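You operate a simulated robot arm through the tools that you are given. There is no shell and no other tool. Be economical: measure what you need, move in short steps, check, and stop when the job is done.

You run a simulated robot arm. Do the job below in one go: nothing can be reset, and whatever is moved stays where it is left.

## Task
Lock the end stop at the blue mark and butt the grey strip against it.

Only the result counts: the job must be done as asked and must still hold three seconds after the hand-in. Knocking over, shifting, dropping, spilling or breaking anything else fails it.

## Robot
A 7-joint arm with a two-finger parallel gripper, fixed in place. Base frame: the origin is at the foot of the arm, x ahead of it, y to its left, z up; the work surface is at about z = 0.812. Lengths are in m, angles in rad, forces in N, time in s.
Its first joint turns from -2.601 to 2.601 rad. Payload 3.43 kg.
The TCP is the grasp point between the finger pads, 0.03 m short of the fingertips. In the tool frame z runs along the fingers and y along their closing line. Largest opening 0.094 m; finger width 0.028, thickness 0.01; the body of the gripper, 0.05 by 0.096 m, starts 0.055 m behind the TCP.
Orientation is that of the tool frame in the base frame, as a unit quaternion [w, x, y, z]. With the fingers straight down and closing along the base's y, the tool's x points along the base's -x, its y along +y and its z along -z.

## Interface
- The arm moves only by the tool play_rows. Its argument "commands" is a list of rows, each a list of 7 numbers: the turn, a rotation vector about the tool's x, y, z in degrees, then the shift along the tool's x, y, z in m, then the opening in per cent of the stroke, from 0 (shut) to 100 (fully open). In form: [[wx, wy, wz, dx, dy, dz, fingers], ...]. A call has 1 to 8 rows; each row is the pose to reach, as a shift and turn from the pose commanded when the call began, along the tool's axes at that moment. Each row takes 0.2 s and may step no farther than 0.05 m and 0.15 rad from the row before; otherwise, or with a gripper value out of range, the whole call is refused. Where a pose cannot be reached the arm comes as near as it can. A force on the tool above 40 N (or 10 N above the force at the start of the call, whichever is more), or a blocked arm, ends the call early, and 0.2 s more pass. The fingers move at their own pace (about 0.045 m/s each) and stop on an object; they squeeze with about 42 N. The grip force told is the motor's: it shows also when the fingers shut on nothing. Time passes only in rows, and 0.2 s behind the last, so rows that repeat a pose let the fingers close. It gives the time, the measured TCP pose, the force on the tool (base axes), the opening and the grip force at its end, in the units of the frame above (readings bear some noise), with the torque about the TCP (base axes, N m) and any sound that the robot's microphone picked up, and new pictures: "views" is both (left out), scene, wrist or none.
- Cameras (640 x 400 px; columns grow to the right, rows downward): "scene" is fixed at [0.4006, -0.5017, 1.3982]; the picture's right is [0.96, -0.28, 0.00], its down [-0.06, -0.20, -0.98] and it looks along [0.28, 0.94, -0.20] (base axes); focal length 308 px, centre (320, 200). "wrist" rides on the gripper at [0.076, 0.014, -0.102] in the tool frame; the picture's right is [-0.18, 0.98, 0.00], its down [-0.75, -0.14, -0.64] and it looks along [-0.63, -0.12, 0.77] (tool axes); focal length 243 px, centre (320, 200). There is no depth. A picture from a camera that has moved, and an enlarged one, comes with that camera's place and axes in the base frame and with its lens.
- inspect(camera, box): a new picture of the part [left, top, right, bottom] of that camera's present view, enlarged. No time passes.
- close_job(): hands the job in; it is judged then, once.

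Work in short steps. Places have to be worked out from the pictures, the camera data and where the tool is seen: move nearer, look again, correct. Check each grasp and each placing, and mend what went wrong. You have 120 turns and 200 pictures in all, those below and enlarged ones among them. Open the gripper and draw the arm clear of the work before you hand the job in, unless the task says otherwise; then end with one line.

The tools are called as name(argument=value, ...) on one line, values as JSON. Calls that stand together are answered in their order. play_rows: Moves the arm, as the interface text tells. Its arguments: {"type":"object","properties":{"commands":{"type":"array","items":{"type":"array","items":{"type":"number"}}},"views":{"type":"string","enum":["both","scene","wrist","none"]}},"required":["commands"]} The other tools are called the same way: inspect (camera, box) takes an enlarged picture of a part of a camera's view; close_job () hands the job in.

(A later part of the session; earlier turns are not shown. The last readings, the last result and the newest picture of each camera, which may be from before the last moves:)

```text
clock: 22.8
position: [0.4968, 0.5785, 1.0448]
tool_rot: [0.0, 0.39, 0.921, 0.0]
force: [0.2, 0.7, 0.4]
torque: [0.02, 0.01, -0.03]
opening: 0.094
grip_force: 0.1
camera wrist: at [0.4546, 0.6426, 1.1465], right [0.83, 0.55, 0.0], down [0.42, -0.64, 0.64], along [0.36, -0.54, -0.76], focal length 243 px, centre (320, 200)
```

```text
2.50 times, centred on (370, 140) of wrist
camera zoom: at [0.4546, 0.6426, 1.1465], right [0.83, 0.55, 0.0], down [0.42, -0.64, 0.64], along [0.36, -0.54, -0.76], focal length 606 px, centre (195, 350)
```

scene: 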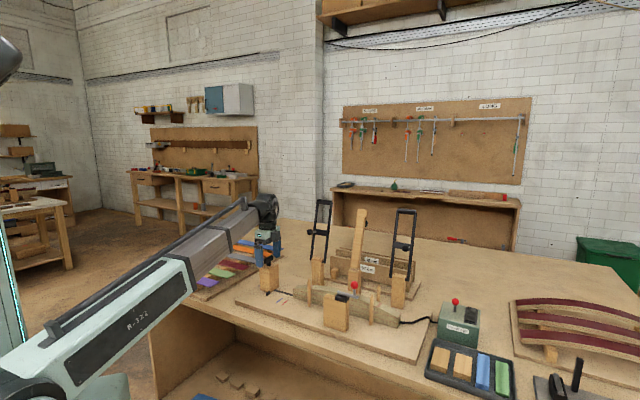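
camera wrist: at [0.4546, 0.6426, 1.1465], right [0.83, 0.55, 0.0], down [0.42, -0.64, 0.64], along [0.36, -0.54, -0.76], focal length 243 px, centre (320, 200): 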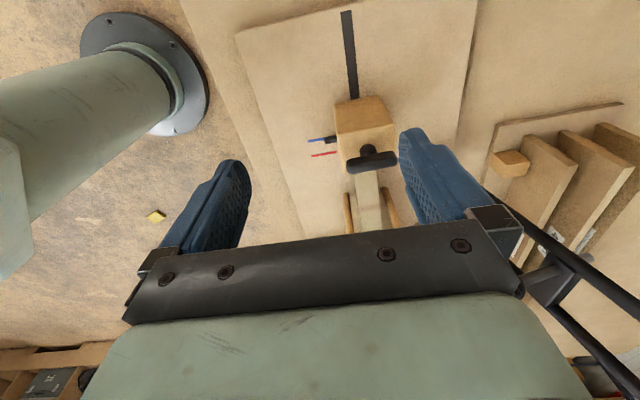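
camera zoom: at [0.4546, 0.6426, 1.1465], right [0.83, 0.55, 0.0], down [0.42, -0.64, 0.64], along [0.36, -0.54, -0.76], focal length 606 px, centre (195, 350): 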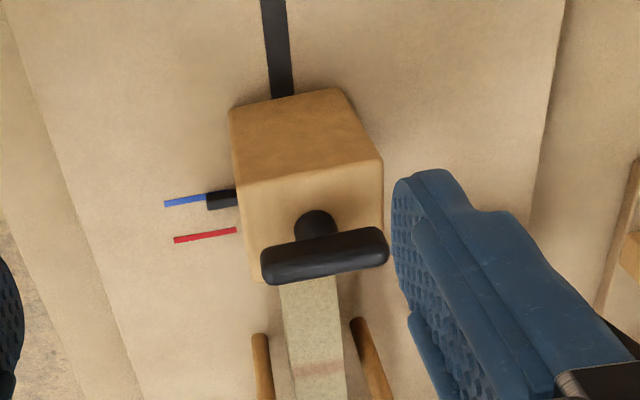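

The pointer is on blue. Next I'll move over the strip rack to measure the grey strip.

play_rows(commands=[[0, 0, 0, 0.03, 0.025, -0.02, 100], [0, 0, 0, 0.06, 0.055, -0.03, 100], [0, 0, 0, 0.09, 0.08, -0.04, 100], [0, 0, 0, 0.12, 0.105, -0.05, 100], [0, 0, 0, 0.14, 0.126, -0.05, 100]], views="wrist")

```text
clock: 24.0
position: [0.4903, 0.7672, 1.0935]
tool_rot: [0.001, 0.39, 0.921, 0.0]
force: [-0.9, 0.1, -0.1]
torque: [0.05, -0.02, 0.02]
opening: 0.094
grip_force: 0.1
camera wrist: at [0.4475, 0.8323, 1.196], right [0.83, 0.55, 0.0], down [0.42, -0.64, 0.64], along [0.36, -0.54, -0.76], focal length 243 px, centre (320, 200)
```

wrist: 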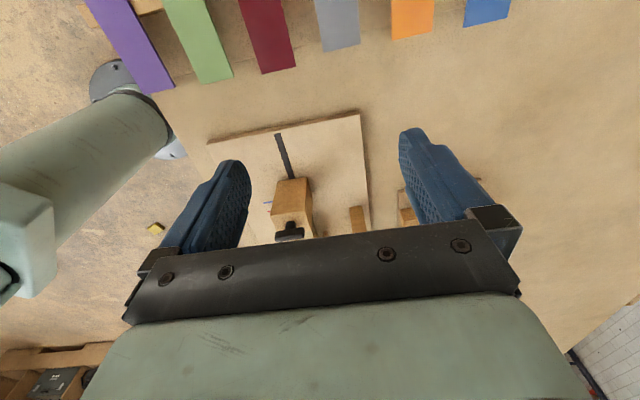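

The grey strip's near end shows only at the top edge, so I'll move back along the strips.

play_rows(commands=[[0, 0, 0, 0.035, 0, 0, 100], [0, 0, 0, 0.07, 0, 0, 100], [0, 0, 0, 0.105, 0.01, 0, 100], [0, 0, 0, 0.12, 0.02, 0, 100]], views="wrist")

inspect(camera="wrist", box=[200, 0, 440, 200])

```text
clock: 25.0
position: [0.4202, 0.8658, 1.0921]
tool_rot: [0.001, 0.389, 0.921, 0.0]
force: [-0.1, 0.1, -0.2]
torque: [0.03, 0.03, 0.05]
opening: 0.0936
grip_force: 0.0
camera wrist: at [0.3782, 0.9312, 1.1944], right [0.83, 0.55, 0.0], down [0.42, -0.64, 0.64], along [0.36, -0.54, -0.77], focal length 243 px, centre (320, 200)
```

wrist: 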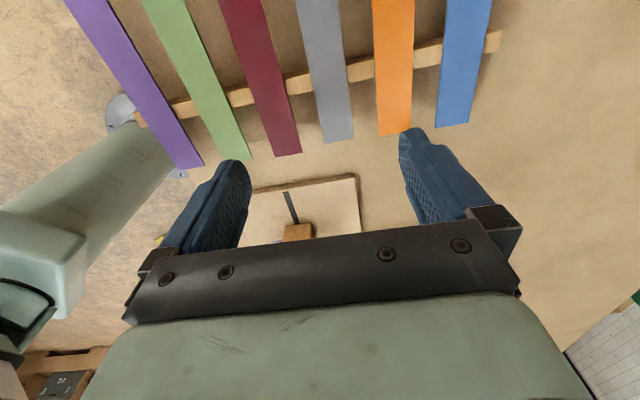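

```text
2.00 times, centred on (320, 100) of wrist
camera zoom: at [0.3782, 0.9312, 1.1944], right [0.83, 0.55, 0.0], down [0.42, -0.64, 0.64], along [0.36, -0.54, -0.77], focal length 485 px, centre (320, 400)
```

zoom: 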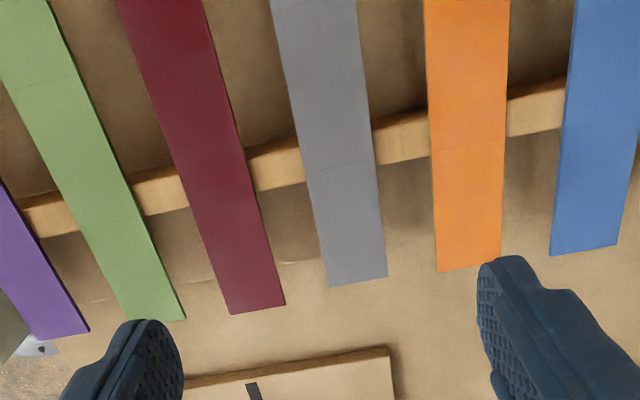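

The grey strip runs at about -45.5°, in line with the tool. Its near end is at (0.494, 0.809), z≈0.857, width about 0.043. I'll grip about 4 cm from that end, between the batten and the end, with the fingers at 70 % to clear the neighbours.

play_rows(commands=[[0, 0, 0, -0.03, 0.007, 0.02, 70], [0, 0, 0, -0.0525, 0.0127, 0.055, 70], [0, 0, 0, -0.0525, 0.0127, 0.1, 70], [0, 0, 0, -0.0525, 0.0127, 0.14, 70], [0, 0, 0, -0.0525, 0.0127, 0.17, 70]])

inspect(camera="scene", box=[180, 190, 300, 290])

inspect(camera="wrist", box=[220, 60, 440, 240])

```text
clock: 26.2
position: [0.4676, 0.8364, 0.9216]
tool_rot: [0.001, 0.39, 0.921, -0.001]
force: [0.7, -0.3, -0.8]
torque: [-0.05, 0.01, -0.01]
opening: 0.0659
grip_force: 0.1
camera wrist: at [0.4247, 0.9021, 1.0247], right [0.83, 0.55, 0.0], down [0.42, -0.64, 0.64], along [0.36, -0.54, -0.77], focal length 243 px, centre (320, 200)
```

scene: 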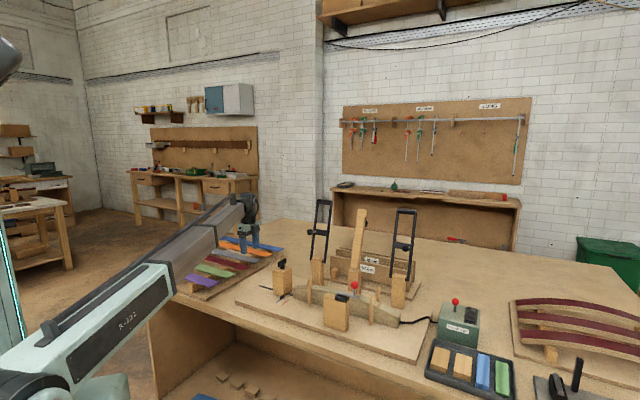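
wrist: 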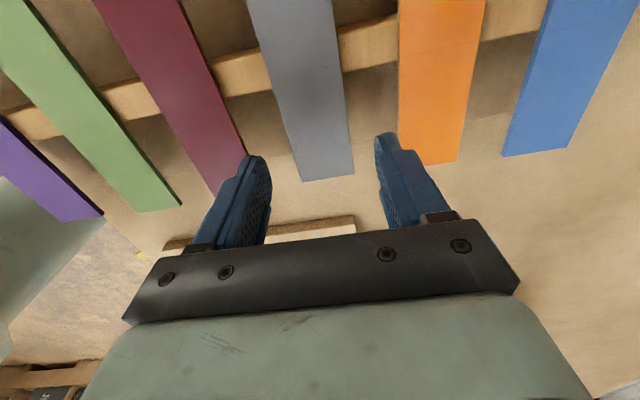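

```text
4.00 times, centred on (240, 240) of scene
camera zoom: at [0.4006, -0.5017, 1.3982], right [0.96, -0.28, 0.0], down [-0.06, -0.2, -0.98], along [0.28, 0.94, -0.2], focal length 1232 px, centre (640, 40)
```

zoom: 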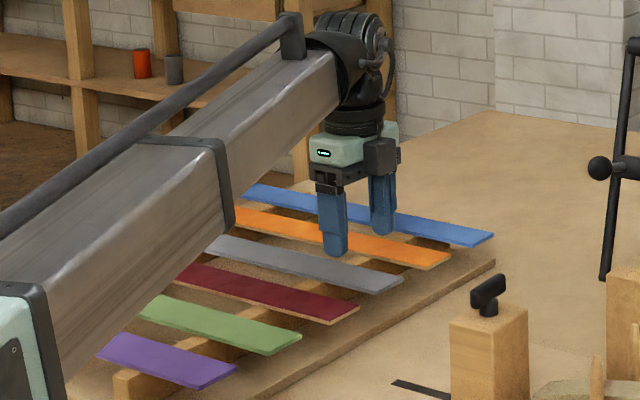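

```text
2.22 times, centred on (330, 150) of wrist
camera zoom: at [0.4247, 0.9021, 1.0247], right [0.83, 0.55, 0.0], down [0.42, -0.64, 0.64], along [0.36, -0.54, -0.77], focal length 539 px, centre (298, 311)
```

zoom: 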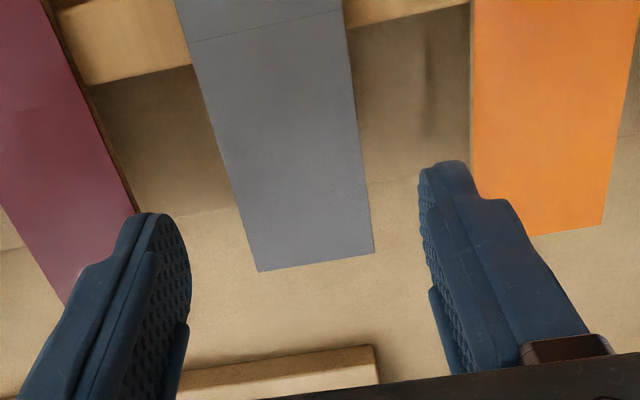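

Aligned within about 1 mm. I'll descend 5 cm and close on the strip edges.

play_rows(commands=[[0, 0, 0, 0, 0, 0.025, 70], [0, 0, 0, 0, 0, 0.04, 70], [0, 0, 0, 0, 0, 0.05, 70]], views="wrist")

inspect(camera="scene", box=[200, 210, 280, 280])

```text
clock: 27.0
position: [0.4676, 0.8364, 0.8733]
tool_rot: [0.002, 0.39, 0.921, -0.001]
force: [-0.5, -0.4, -0.5]
torque: [-0.01, 0.05, 0.01]
opening: 0.0656
grip_force: 0.0
camera wrist: at [0.4246, 0.9016, 0.9747], right [0.83, 0.55, 0.0], down [0.42, -0.64, 0.64], along [0.36, -0.54, -0.76], focal length 243 px, centre (320, 200)
```

wrist: 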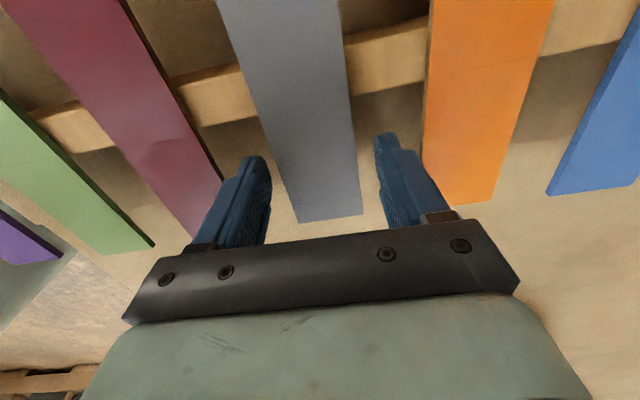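

```text
5.71 times, centred on (240, 245) of scene
camera zoom: at [0.4006, -0.5017, 1.3982], right [0.96, -0.28, 0.0], down [-0.06, -0.2, -0.98], along [0.28, 0.94, -0.2], focal length 1760 px, centre (777, -57)
```

zoom: 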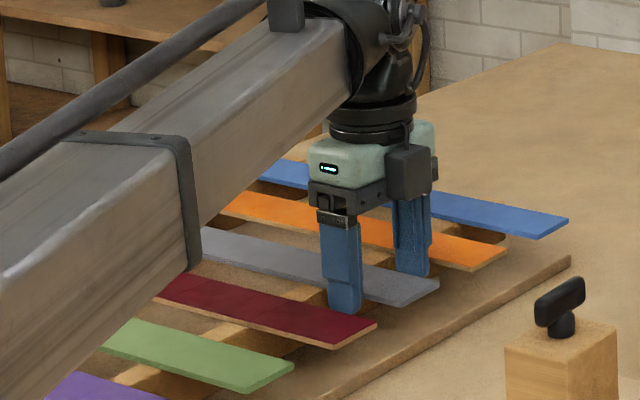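

The fingers straddle the strip and clear the neighbours. Closing.

play_rows(commands=[[0, 0, 0, 0, 0, 0, 50], [0, 0, 0, 0, 0, 0, 35], [0, 0, 0, 0, 0, 0, 25], [0, 0, 0, 0, 0, 0, 25]], views="wrist")

```text
clock: 28.0
position: [0.4671, 0.8363, 0.8731]
tool_rot: [0.002, 0.39, 0.921, -0.001]
force: [0.2, -1.0, -0.4]
torque: [0.0, 0.01, 0.03]
opening: 0.0446
grip_force: 41.5
camera wrist: at [0.4246, 0.9016, 0.9751], right [0.83, 0.55, 0.0], down [0.42, -0.64, 0.64], along [0.36, -0.54, -0.76], focal length 243 px, centre (320, 200)
```

wrist: 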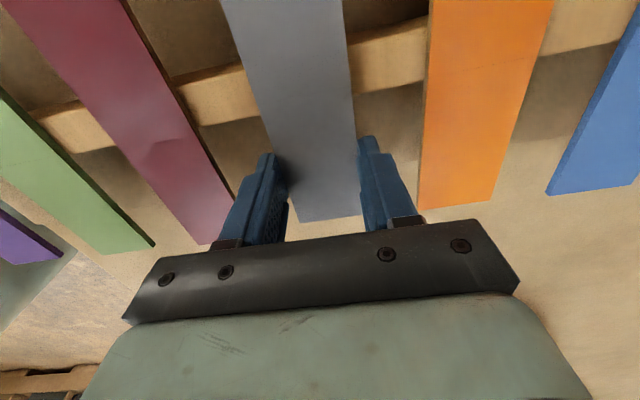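

Gripped at 0.0446 m. A small lift to see how the strip behaves.

play_rows(commands=[[0, 0, 0, 0, 0, -0.01, 25], [0, 0, 0, 0, 0, -0.03, 25], [0, 0, 0, 0, 0, -0.055, 25], [0, 0, 0, 0, 0, -0.08, 25], [0, 0, 0, 0, 0, -0.08, 25]])

inspect(camera="scene", box=[140, 190, 300, 290])

```text
clock: 29.2
position: [0.468, 0.8363, 0.9532]
tool_rot: [0.001, 0.39, 0.921, -0.001]
force: [-0.7, 0.5, -0.2]
torque: [-0.06, -0.06, 0.01]
opening: 0.0442
grip_force: 41.8
camera wrist: at [0.4243, 0.9016, 1.0549], right [0.83, 0.55, 0.0], down [0.42, -0.64, 0.64], along [0.36, -0.54, -0.76], focal length 243 px, centre (320, 200)
```

scene: 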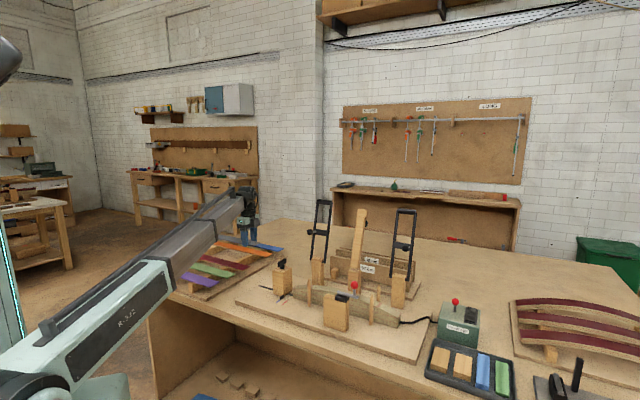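
wrist: 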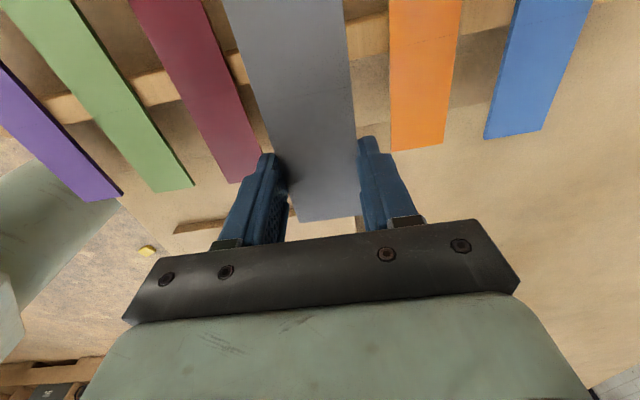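

```text
4.00 times, centred on (220, 240) of scene
camera zoom: at [0.4006, -0.5017, 1.3982], right [0.96, -0.28, 0.0], down [-0.06, -0.2, -0.98], along [0.28, 0.94, -0.2], focal length 1232 px, centre (720, 40)
```

zoom: 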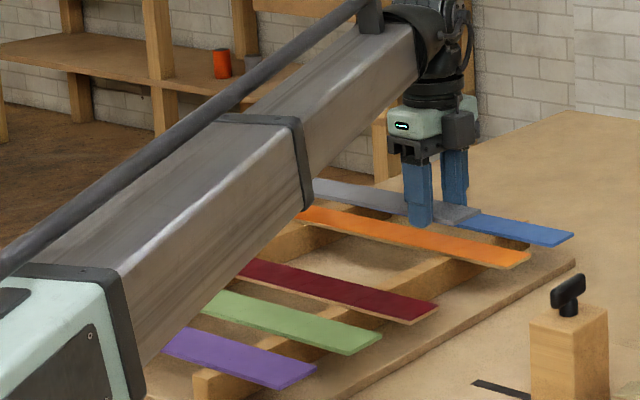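

The strip comes up straight with almost no sag. I'll lift it to a safe height and swing it sideways onto the former's line while still short of the fixture.

play_rows(commands=[[0, 0, 0, 0, 0, -0.04, 25], [0, 0, 0, 0, 0, -0.08, 25], [0, 0, 0, 0, -0.02, -0.11, 25], [0, 0, 0, 0, -0.055, -0.11, 25], [0, 0, 0, 0, -0.09, -0.11, 25], [0, 0, 0, 0, -0.12, -0.11, 25], [0, 0, 0, 0, -0.15, -0.11, 25]], views="wrist")

```text
clock: 30.8
position: [0.3578, 0.7334, 1.0629]
tool_rot: [0.002, 0.39, 0.921, 0.0]
force: [0.4, 0.2, -0.9]
torque: [-0.06, -0.06, -0.01]
opening: 0.0442
grip_force: 41.9
camera wrist: at [0.3151, 0.7977, 1.1651], right [0.83, 0.55, 0.0], down [0.42, -0.64, 0.64], along [0.36, -0.54, -0.76], focal length 243 px, centre (320, 200)
```

wrist: 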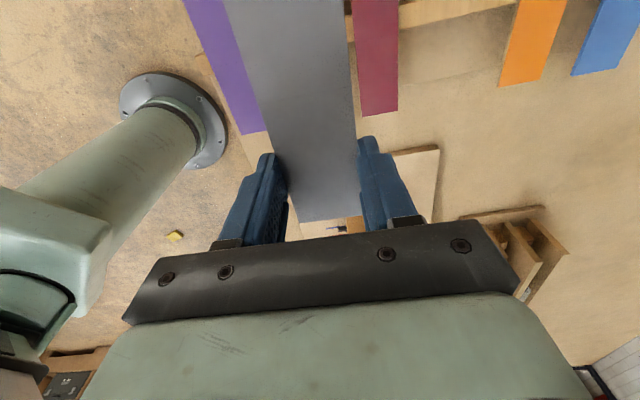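

On line now. I'll advance along the track at this height.

play_rows(commands=[[0, 0, 0, -0.04, 0, 0, 25], [0, 0, 0, -0.085, 0, 0, 25], [0, 0, 0, -0.13, 0, 0, 25], [0, 0, 0, -0.175, 0, 0, 25], [0, 0, 0, -0.22, 0, 0, 25], [0, 0, 0, -0.265, 0, 0, 25], [0, 0, 0, -0.3, 0, 0, 25]])

inspect(camera="scene", box=[200, 190, 420, 340])

```text
clock: 32.4
position: [0.5688, 0.5158, 1.0649]
tool_rot: [0.001, 0.39, 0.921, 0.0]
force: [0.1, -0.3, -0.8]
torque: [-0.03, -0.05, 0.02]
opening: 0.0442
grip_force: 41.7
camera wrist: at [0.525, 0.5818, 1.1654], right [0.83, 0.55, 0.0], down [0.42, -0.64, 0.64], along [0.36, -0.54, -0.76], focal length 243 px, centre (320, 200)
```

scene: 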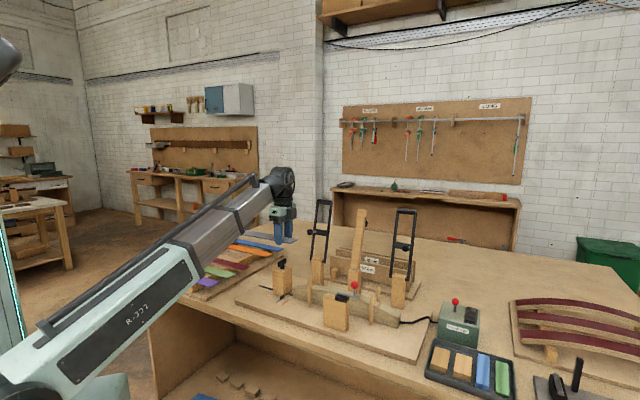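
wrist: 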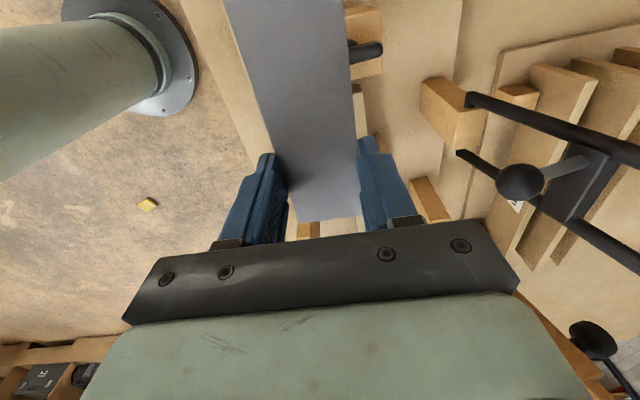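

```text
2.67 times, centred on (310, 265) of scene
camera zoom: at [0.4006, -0.5017, 1.3982], right [0.96, -0.28, 0.0], down [-0.06, -0.2, -0.98], along [0.28, 0.94, -0.2], focal length 821 px, centre (347, 27)
```

zoom: 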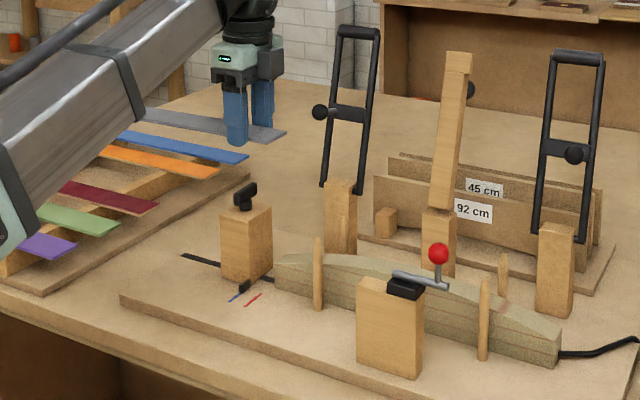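

The clamp knobs stick out to n≈0.88 (my across-track coordinate; the former's centreline is near 0.80), leaving enough clearance. I'll keep advancing at n≈0.765.

play_rows(commands=[[0, 0, 0, -0.04, 0, 0, 25], [0, 0, 0, -0.085, 0.001, 0, 25], [0, 0, 0, -0.13, 0.002, 0, 25], [0, 0, 0, -0.175, 0.003, 0, 25], [0, 0, 0, -0.22, 0.004, 0, 25], [0, 0, 0, -0.265, 0.005, 0, 25], [0, 0, 0, -0.31, 0.006, 0, 25], [0, 0, 0, -0.34, 0.007, 0, 25]])

inspect(camera="scene", box=[230, 190, 450, 340])

inspect(camera="wrist", box=[200, 0, 460, 230])

```text
clock: 34.2
position: [0.8105, 0.2774, 1.0639]
tool_rot: [0.002, 0.389, 0.921, 0.0]
force: [-0.3, 0.5, -0.5]
torque: [-0.03, -0.04, 0.02]
opening: 0.0442
grip_force: 41.6
camera wrist: at [0.7676, 0.3423, 1.1667], right [0.83, 0.55, 0.0], down [0.42, -0.64, 0.64], along [0.36, -0.54, -0.76], focal length 243 px, centre (320, 200)
```

scene: 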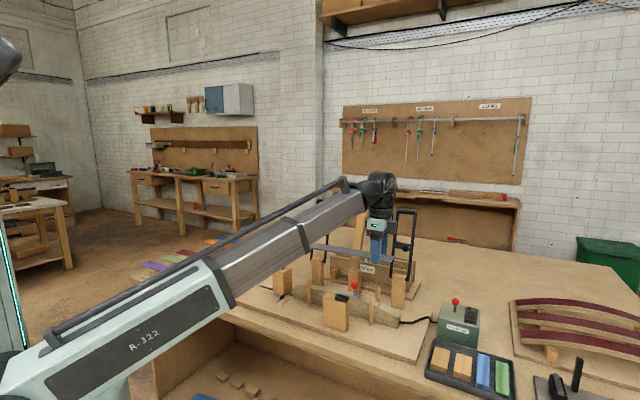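
wrist: 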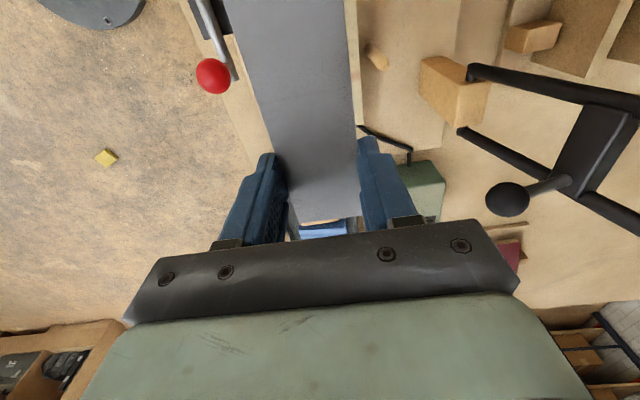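

```text
2.67 times, centred on (340, 265) of scene
camera zoom: at [0.4006, -0.5017, 1.3982], right [0.96, -0.28, 0.0], down [-0.06, -0.2, -0.98], along [0.28, 0.94, -0.2], focal length 821 px, centre (267, 27)
```

zoom: 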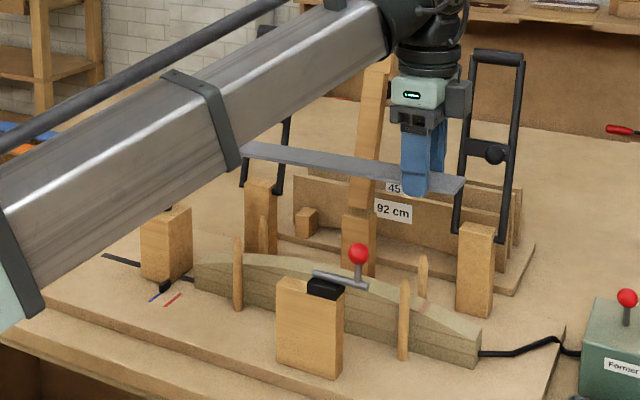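

```text
1.74 times, centred on (330, 115) of wrist
camera zoom: at [0.7676, 0.3423, 1.1667], right [0.83, 0.55, 0.0], down [0.42, -0.64, 0.64], along [0.36, -0.54, -0.76], focal length 422 px, centre (303, 348)
```

zoom: 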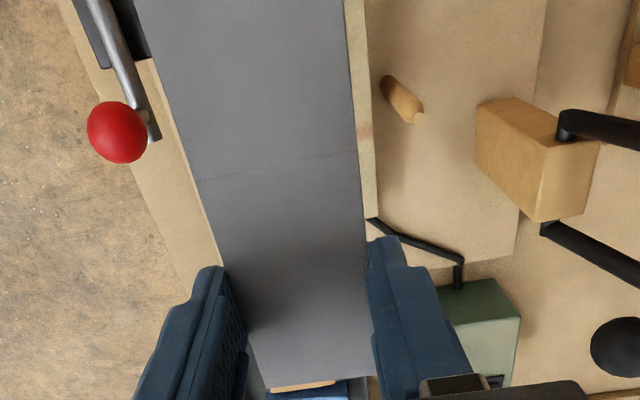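

The strip is straight, and the back dowel at (0.845, 0.333) puts the dowel gap's centre at n≈0.80 with only about 3 mm clearance each side. I'll correct yaw by -1.1° to match the track, move over the centreline and come down partway.

play_rows(commands=[[0, 0, -0.5, -0.03, 0.0, 0, 25], [0, 0, -1.1, -0.063, 0.0, 0, 25], [0, 0, -1.1, -0.063, 0.018, 0.01, 25], [0, 0, -1.1, -0.063, 0.034, 0.02, 25], [0, 0, -1.1, -0.063, 0.034, 0.045, 25], [0, 0, -1.1, -0.063, 0.034, 0.065, 25]])

inspect(camera="scene", box=[260, 200, 440, 330])

inspect(camera="wrist", box=[180, 0, 460, 230])

```text
clock: 35.6
position: [0.8783, 0.2558, 0.9988]
tool_rot: [0.002, 0.381, 0.925, -0.001]
force: [-0.3, 0.3, -0.9]
torque: [-0.03, -0.04, 0.03]
opening: 0.0443
grip_force: 41.9
camera wrist: at [0.8338, 0.32, 1.1015], right [0.82, 0.57, 0.0], down [0.43, -0.63, 0.64], along [0.37, -0.53, -0.76], focal length 243 px, centre (320, 200)
```

scene: 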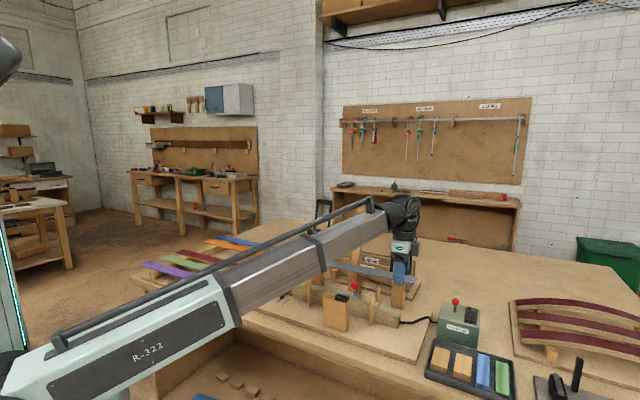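
wrist: 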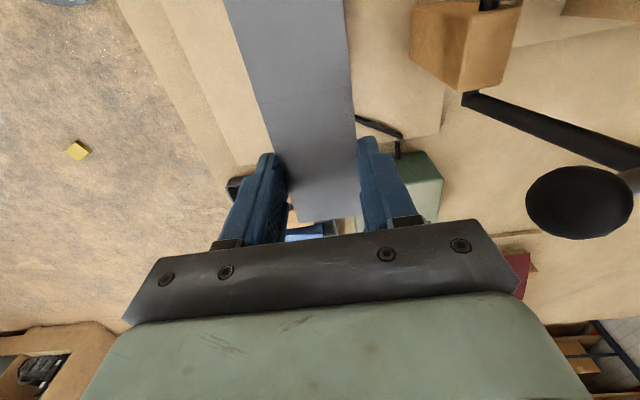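

```text
3.08 times, centred on (350, 265) of scene
camera zoom: at [0.4006, -0.5017, 1.3982], right [0.96, -0.28, 0.0], down [-0.06, -0.2, -0.98], along [0.28, 0.94, -0.2], focal length 948 px, centre (228, 0)
```

zoom: 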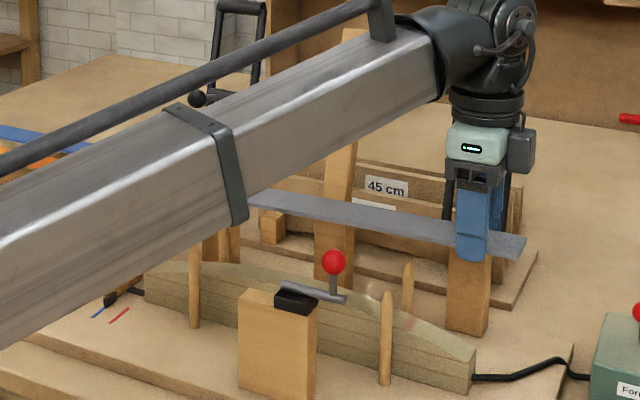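

```text
1.74 times, centred on (320, 115) of wrist
camera zoom: at [0.8338, 0.32, 1.1015], right [0.82, 0.57, 0.0], down [0.43, -0.63, 0.64], along [0.37, -0.53, -0.76], focal length 422 px, centre (320, 348)
```

zoom: 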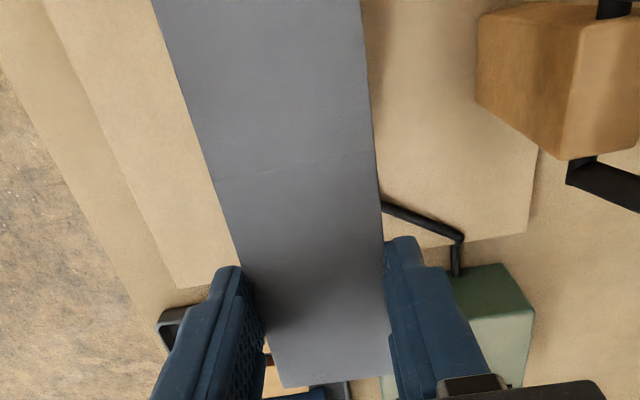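

The clearances look fine. I'll lower until the strip is just above the dowel tips, then judge the alignment in the scene view.

play_rows(commands=[[0, 0, 0, 0, 0, 0.02, 25], [0, 0, 0, 0, 0, 0.04, 25], [0, 0, 0, 0, 0, 0.047, 25]], views="none")

inspect(camera="scene", box=[310, 250, 420, 325])

inspect(camera="scene", box=[260, 240, 340, 310])

```text
clock: 36.4
position: [0.8776, 0.2558, 0.9525]
tool_rot: [0.001, 0.381, 0.925, 0.0]
force: [-0.1, 0.7, -0.1]
torque: [-0.11, -0.02, 0.02]
opening: 0.044
grip_force: 41.7
```

```text
5.33 times, centred on (365, 288) of scene
camera zoom: at [0.4006, -0.5017, 1.3982], right [0.96, -0.28, 0.0], down [-0.06, -0.2, -0.98], along [0.28, 0.94, -0.2], focal length 1643 px, centre (80, -267)
```

zoom: 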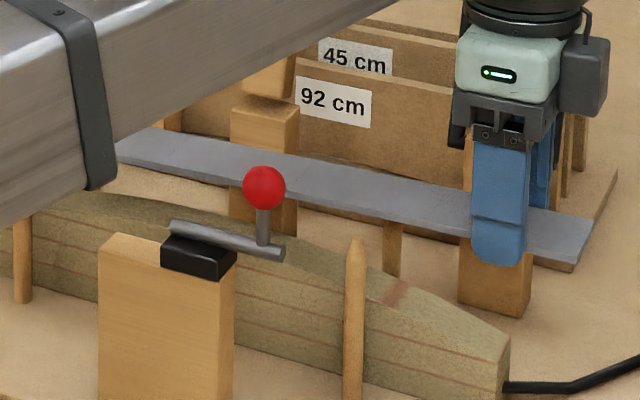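

```text
5.71 times, centred on (300, 275) of scene
camera zoom: at [0.4006, -0.5017, 1.3982], right [0.96, -0.28, 0.0], down [-0.06, -0.2, -0.98], along [0.28, 0.94, -0.2], focal length 1760 px, centre (434, -229)
```

zoom: 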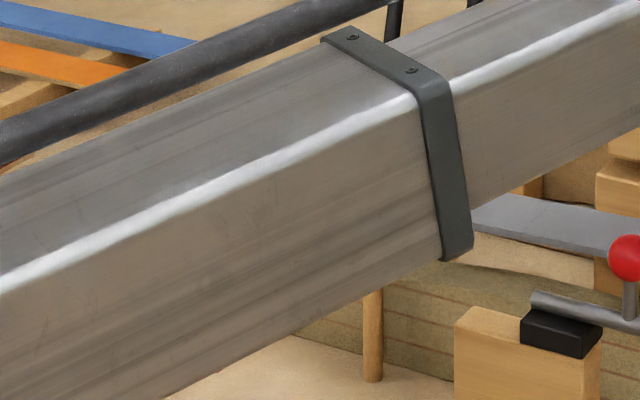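

By projection the strip is centred between the right pair's tips to about 1–2 mm. I'll lower slightly, checking force, and look at the dowel crossing again.

play_rows(commands=[[0, 0, 0, 0, 0, 0.007, 25], [0, 0, 0, 0, 0, 0.014, 25]], views="wrist")

inspect(camera="scene", box=[350, 255, 410, 305])

```text
clock: 37.0
position: [0.8792, 0.2554, 0.9396]
tool_rot: [0.002, 0.381, 0.925, -0.001]
force: [0.0, -0.1, 0.3]
torque: [-0.05, -0.03, 0.0]
opening: 0.0442
grip_force: 41.9
camera wrist: at [0.8342, 0.3201, 1.0411], right [0.82, 0.57, 0.0], down [0.43, -0.63, 0.64], along [0.37, -0.53, -0.76], focal length 243 px, centre (320, 200)
```

wrist: 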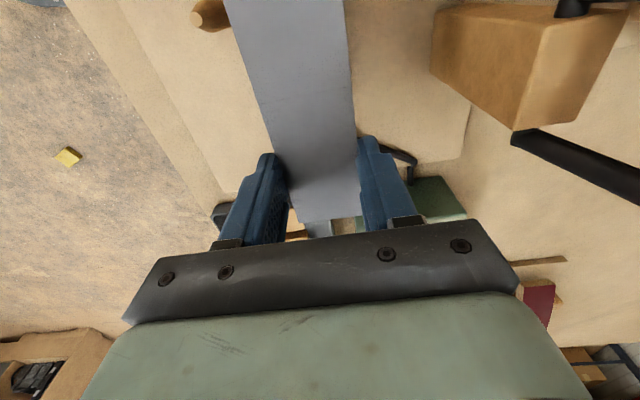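

```text
8.00 times, centred on (380, 280) of scene
camera zoom: at [0.4006, -0.5017, 1.3982], right [0.96, -0.28, 0.0], down [-0.06, -0.2, -0.98], along [0.28, 0.94, -0.2], focal length 2464 px, centre (-160, -440)
```

zoom: 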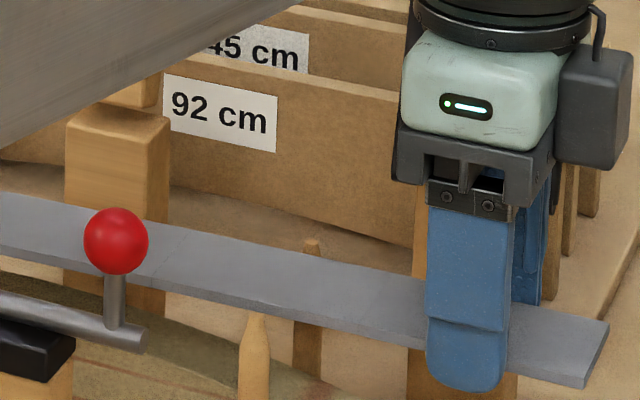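

The front tip is visible in both views, but they disagree by a few mm. I'll zoom in more.

inspect(camera="scene", box=[376, 278, 400, 300])

inspect(camera="wrist", box=[180, 0, 380, 80])

```text
16.00 times, centred on (388, 289) of scene
camera zoom: at [0.4006, -0.5017, 1.3982], right [0.96, -0.28, 0.0], down [-0.06, -0.2, -0.98], along [0.28, 0.94, -0.2], focal length 4929 px, centre (-768, -1224)
```

zoom: 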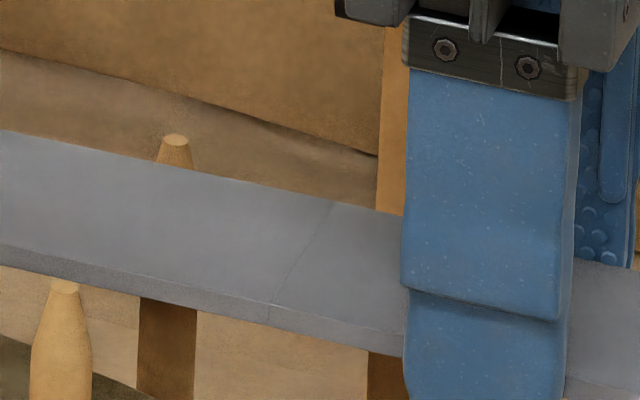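

```text
3.20 times, centred on (280, 40) of wrist
camera zoom: at [0.8342, 0.3201, 1.0411], right [0.82, 0.57, 0.0], down [0.43, -0.63, 0.64], along [0.37, -0.53, -0.76], focal length 776 px, centre (448, 712)
```

zoom: 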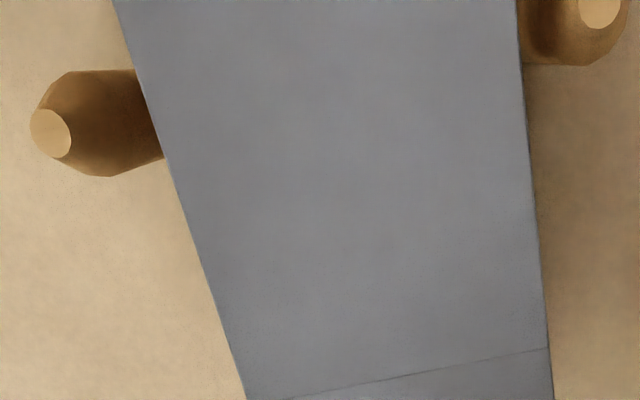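

With both tips in view, the strip is centred to within about 1 mm and is already between the right pair. I'll lower gently until it touches the former.

play_rows(commands=[[0, 0, 0, 0, 0, 0.006, 25], [0, 0, 0, 0, 0, 0.012, 25], [0, 0, 0, 0, 0, 0.016, 25]], views="none")

inspect(camera="scene", box=[310, 250, 420, 325])

inspect(camera="wrist", box=[180, 0, 460, 230])

```text
clock: 37.8
position: [0.8783, 0.256, 0.9229]
tool_rot: [0.002, 0.381, 0.925, 0.0]
force: [0.3, -0.3, -0.2]
torque: [-0.02, -0.02, -0.04]
opening: 0.0445
grip_force: 42.2
```

```text
5.33 times, centred on (365, 288) of scene
camera zoom: at [0.4006, -0.5017, 1.3982], right [0.96, -0.28, 0.0], down [-0.06, -0.2, -0.98], along [0.28, 0.94, -0.2], focal length 1643 px, centre (80, -267)
```

zoom: 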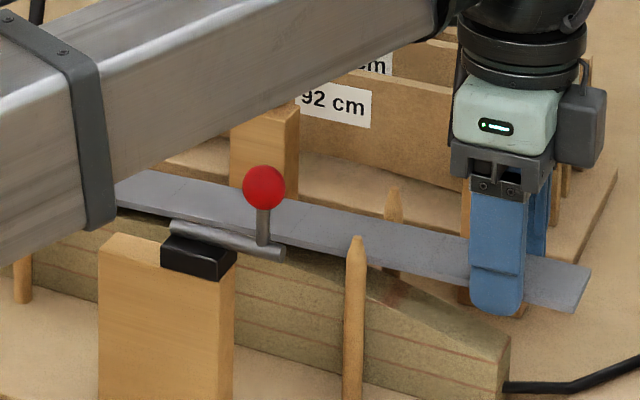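

```text
1.74 times, centred on (320, 115) of wrist
camera zoom: at [0.8343, 0.32, 1.0245], right [0.82, 0.57, 0.0], down [0.43, -0.63, 0.64], along [0.37, -0.53, -0.77], focal length 422 px, centre (320, 348)
```

zoom: 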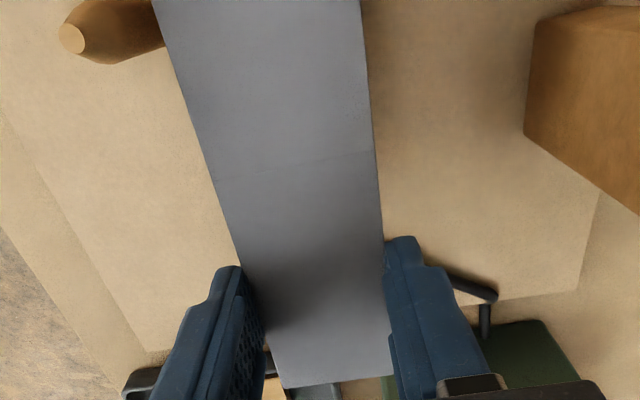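

The strip sits between the right-hand dowels. I'll keep lowering in small steps to feel the former's crest.

play_rows(commands=[[0, 0, 0, 0, 0, 0.004, 25], [0, 0, 0, 0, 0, 0.008, 25], [0, 0, 0, 0, 0, 0.008, 25]], views="none")

inspect(camera="scene", box=[310, 250, 420, 325])

```text
clock: 38.6
position: [0.8781, 0.2559, 0.9154]
tool_rot: [0.002, 0.382, 0.924, 0.0]
force: [0.5, 0.5, -0.7]
torque: [-0.09, -0.06, -0.02]
opening: 0.0443
grip_force: 41.6
```

```text
5.33 times, centred on (365, 288) of scene
camera zoom: at [0.4006, -0.5017, 1.3982], right [0.96, -0.28, 0.0], down [-0.06, -0.2, -0.98], along [0.28, 0.94, -0.2], focal length 1643 px, centre (80, -267)
```

zoom: 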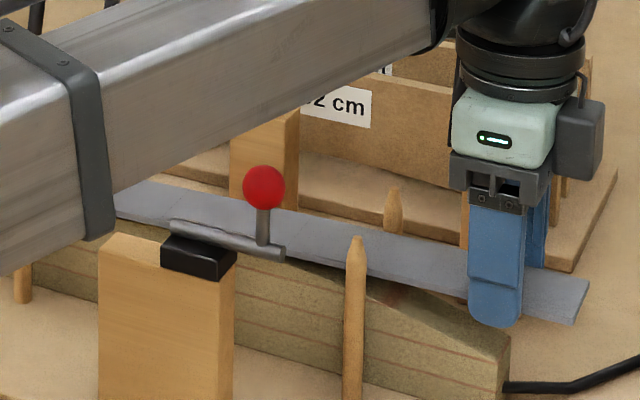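

Very close to contact now. I'll keep lowering.

play_rows(commands=[[0, 0, 0, 0, 0, 0.003, 25], [0, 0, 0, 0, 0, 0.006, 25], [0, 0, 0, 0, 0, 0.006, 25]], views="none")

inspect(camera="scene", box=[310, 250, 420, 325])

```text
clock: 39.4
position: [0.8798, 0.2563, 0.9096]
tool_rot: [0.001, 0.381, 0.924, -0.001]
force: [-0.8, 0.0, 0.5]
torque: [-0.04, -0.02, 0.02]
opening: 0.0442
grip_force: 42.1
```

```text
5.33 times, centred on (365, 288) of scene
camera zoom: at [0.4006, -0.5017, 1.3982], right [0.96, -0.28, 0.0], down [-0.06, -0.2, -0.98], along [0.28, 0.94, -0.2], focal length 1643 px, centre (80, -267)
```

zoom: 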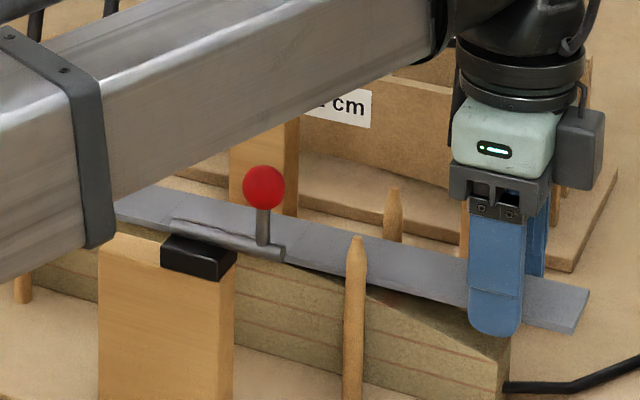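

Still no contact force. I'll go down a few more mm.

play_rows(commands=[[0, 0, 0, 0, 0, 0.003, 25], [0, 0, 0, 0, 0, 0.006, 25], [0, 0, 0, 0, 0, 0.006, 25]], views="none")

inspect(camera="scene", box=[310, 250, 420, 325])

```text
clock: 40.2
position: [0.8784, 0.2559, 0.9032]
tool_rot: [0.001, 0.381, 0.925, 0.0]
force: [1.2, -0.9, 0.6]
torque: [0.08, 0.1, 0.02]
opening: 0.0443
grip_force: 41.7
```

```text
5.33 times, centred on (365, 288) of scene
camera zoom: at [0.4006, -0.5017, 1.3982], right [0.96, -0.28, 0.0], down [-0.06, -0.2, -0.98], along [0.28, 0.94, -0.2], focal length 1643 px, centre (80, -267)
```

zoom: 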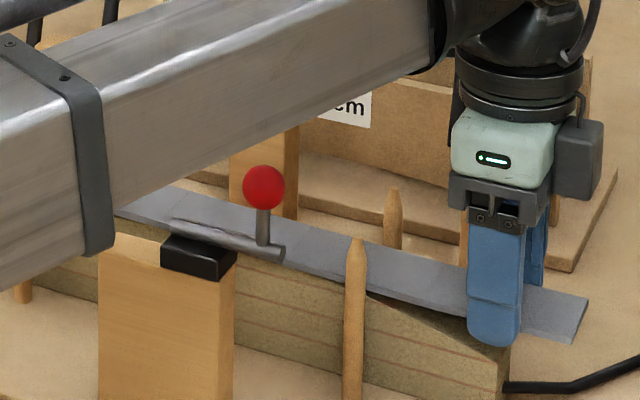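

The torque change shows the strip is resting on the crest. Next I'll slide it toward the stop in small steps and watch for butt contact.

play_rows(commands=[[0, 0, 0, 0.003, 0, 0, 25], [0, 0, 0, 0.006, 0, 0, 25], [0, 0, 0, 0.009, 0, 0, 25], [0, 0, 0, 0.012, 0, 0, 25]], views="wrist")

inspect(camera="scene", box=[230, 230, 430, 340])

```text
clock: 41.2
position: [0.8704, 0.2643, 0.9013]
tool_rot: [0.002, 0.381, 0.925, -0.001]
force: [0.2, -0.3, 1.1]
torque: [0.11, 0.11, 0.0]
opening: 0.0445
grip_force: 42.2
camera wrist: at [0.8257, 0.3287, 1.0047], right [0.82, 0.57, 0.0], down [0.43, -0.63, 0.64], along [0.37, -0.53, -0.76], focal length 243 px, centre (320, 200)
```

wrist: 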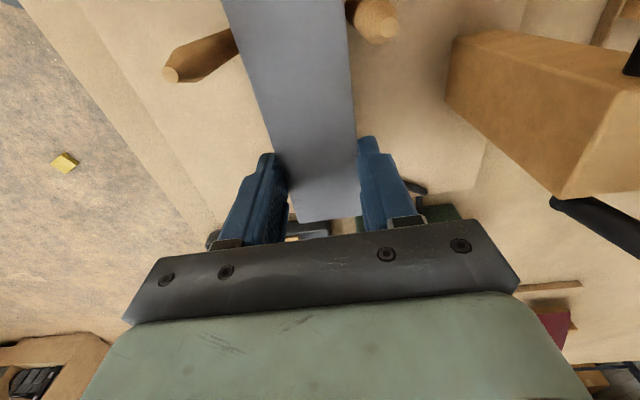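

```text
3.20 times, centred on (330, 285) of scene
camera zoom: at [0.4006, -0.5017, 1.3982], right [0.96, -0.28, 0.0], down [-0.06, -0.2, -0.98], along [0.28, 0.94, -0.2], focal length 986 px, centre (288, -72)
```

zoom: 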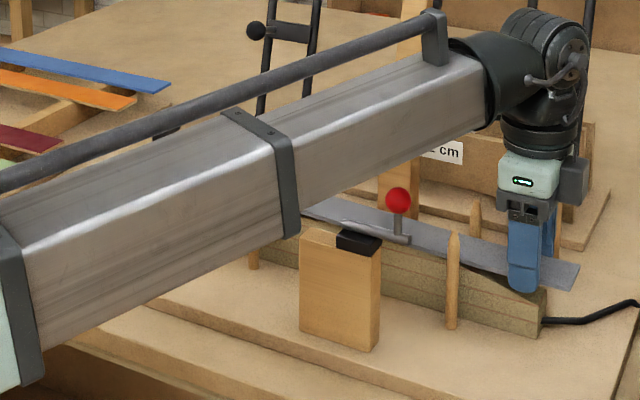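

No contact yet and the dowels are clear. I'll keep sliding.

play_rows(commands=[[0, 0, 0, 0.003, 0, 0, 25], [0, 0, 0, 0.006, 0, 0, 25], [0, 0, 0, 0.008, 0, 0, 25]], views="none")

```text
clock: 42.0
position: [0.8646, 0.2693, 0.9029]
tool_rot: [0.002, 0.38, 0.925, -0.001]
force: [1.0, -1.3, 1.5]
torque: [0.11, 0.1, -0.01]
opening: 0.0444
grip_force: 41.7
```

play_rows(commands=[[0, 0, 0, 0.002, 0, 0, 25], [0, 0, 0, 0.004, 0, 0, 25], [0, 0, 0, 0.004, 0, 0, 25]], views="none")

```text
clock: 42.8
position: [0.8608, 0.2725, 0.9033]
tool_rot: [0.002, 0.381, 0.925, -0.001]
force: [1.0, 0.2, 1.1]
torque: [0.1, 0.1, 0.05]
opening: 0.0443
grip_force: 42.2
```

Still no contact, so I'll continue in 2 mm steps.

play_rows(commands=[[0, 0, 0, 0.002, 0, 0, 25], [0, 0, 0, 0.004, 0, 0, 25], [0, 0, 0, 0.004, 0, 0, 25]], views="none")

inspect(camera="scene", box=[290, 240, 420, 330])

```text
clock: 43.6
position: [0.8583, 0.2753, 0.9025]
tool_rot: [0.002, 0.382, 0.924, -0.001]
force: [0.0, -1.2, 0.2]
torque: [0.14, 0.12, 0.03]
opening: 0.0442
grip_force: 41.4
```

```text
4.44 times, centred on (355, 285) of scene
camera zoom: at [0.4006, -0.5017, 1.3982], right [0.96, -0.28, 0.0], down [-0.06, -0.2, -0.98], along [0.28, 0.94, -0.2], focal length 1369 px, centre (164, -178)
```

zoom: 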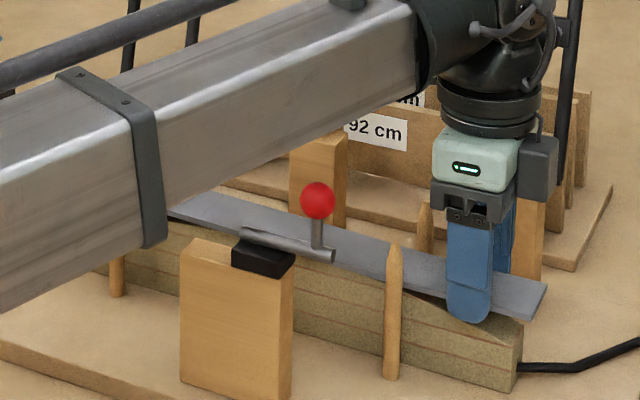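

No contact yet. I'll continue with care; the fingers still have about 3 cm before the dowels.

play_rows(commands=[[0, 0, 0, 0.002, 0, 0, 25], [0, 0, 0, 0.004, 0, 0, 25], [0, 0, 0, 0.006, 0, 0, 25], [0, 0, 0, 0.006, 0, 0, 25]], views="none")

```text
clock: 44.6
position: [0.8546, 0.28, 0.9033]
tool_rot: [0.002, 0.381, 0.924, 0.0]
force: [1.0, -1.0, 1.6]
torque: [0.12, 0.15, 0.03]
opening: 0.0446
grip_force: 42.2
```

play_rows(commands=[[0, 0, 0, 0.002, 0, 0, 25], [0, 0, 0, 0.004, 0, 0, 25], [0, 0, 0, 0.004, 0, 0, 25]], views="wrist")

inspect(camera="scene", box=[240, 240, 420, 330])

```text
clock: 45.4
position: [0.8507, 0.281, 0.9037]
tool_rot: [0.002, 0.382, 0.924, -0.001]
force: [10.6, -12.7, 1.0]
torque: [-0.11, -0.11, 0.09]
opening: 0.0444
grip_force: 41.9
camera wrist: at [0.8083, 0.3459, 1.0049], right [0.82, 0.57, 0.0], down [0.43, -0.63, 0.65], along [0.37, -0.53, -0.76], focal length 243 px, centre (320, 200)
```

wrist: 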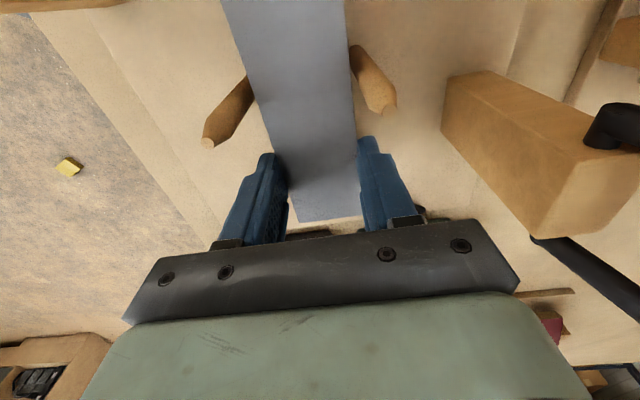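

```text
3.56 times, centred on (330, 285) of scene
camera zoom: at [0.4006, -0.5017, 1.3982], right [0.96, -0.28, 0.0], down [-0.06, -0.2, -0.98], along [0.28, 0.94, -0.2], focal length 1095 px, centre (284, -102)
```

zoom: 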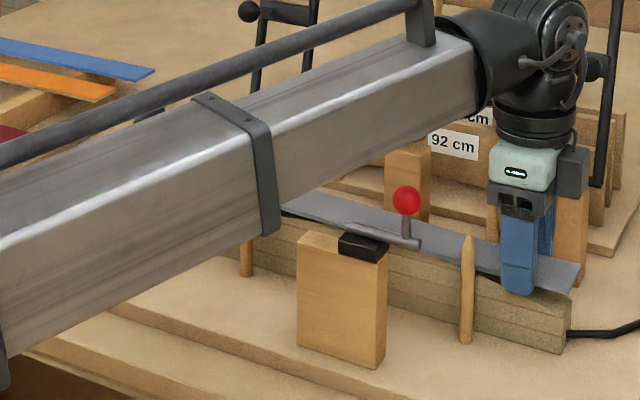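

A clear 16 N reaction along the track means the strip's end has met the stop. I'll ease to a light load, then open the fingers.

play_rows(commands=[[0, 0, 0, -0.001, 0, 0, 25], [0, 0, 0, -0.0015, 0, 0, 25]], views="none")

```text
clock: 46.0
position: [0.8524, 0.2812, 0.9037]
tool_rot: [0.001, 0.381, 0.925, -0.001]
force: [10.3, -11.3, 0.7]
torque: [-0.1, -0.06, -0.05]
opening: 0.0445
grip_force: 42.2
```

play_rows(commands=[[0, 0, 0, -0.0015, 0, 0, 25], [0, 0, 0, -0.0015, 0, 0, 25]], views="none")

```text
clock: 46.6
position: [0.8534, 0.2809, 0.9023]
tool_rot: [0.0, 0.381, 0.925, 0.0]
force: [3.3, -3.2, 1.2]
torque: [0.05, 0.08, -0.08]
opening: 0.0444
grip_force: 41.8
```

A light 4.6 N butt load remains. I'll open the fingers gently.

play_rows(commands=[[0, 0, 0, 0, 0, 0, 52], [0, 0, 0, 0, 0, 0, 58], [0, 0, 0, 0, 0, 0, 62], [0, 0, 0, 0, 0, 0, 62]], views="wrist")

inspect(camera="scene", box=[310, 250, 420, 325])

```text
clock: 47.6
position: [0.8538, 0.2806, 0.9037]
tool_rot: [0.001, 0.381, 0.925, -0.001]
force: [0.0, 0.3, 0.4]
torque: [-0.03, -0.02, 0.02]
opening: 0.0582
grip_force: 0.0
camera wrist: at [0.8093, 0.3451, 1.0048], right [0.82, 0.57, 0.0], down [0.43, -0.63, 0.64], along [0.37, -0.53, -0.77], focal length 243 px, centre (320, 200)
```

wrist: 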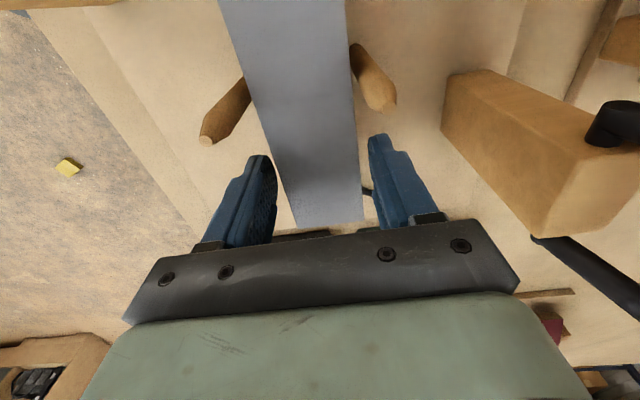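

```text
5.33 times, centred on (365, 288) of scene
camera zoom: at [0.4006, -0.5017, 1.3982], right [0.96, -0.28, 0.0], down [-0.06, -0.2, -0.98], along [0.28, 0.94, -0.2], focal length 1643 px, centre (80, -267)
```

zoom: 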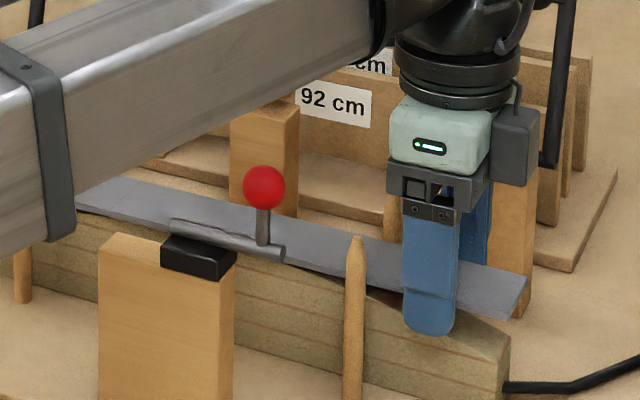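

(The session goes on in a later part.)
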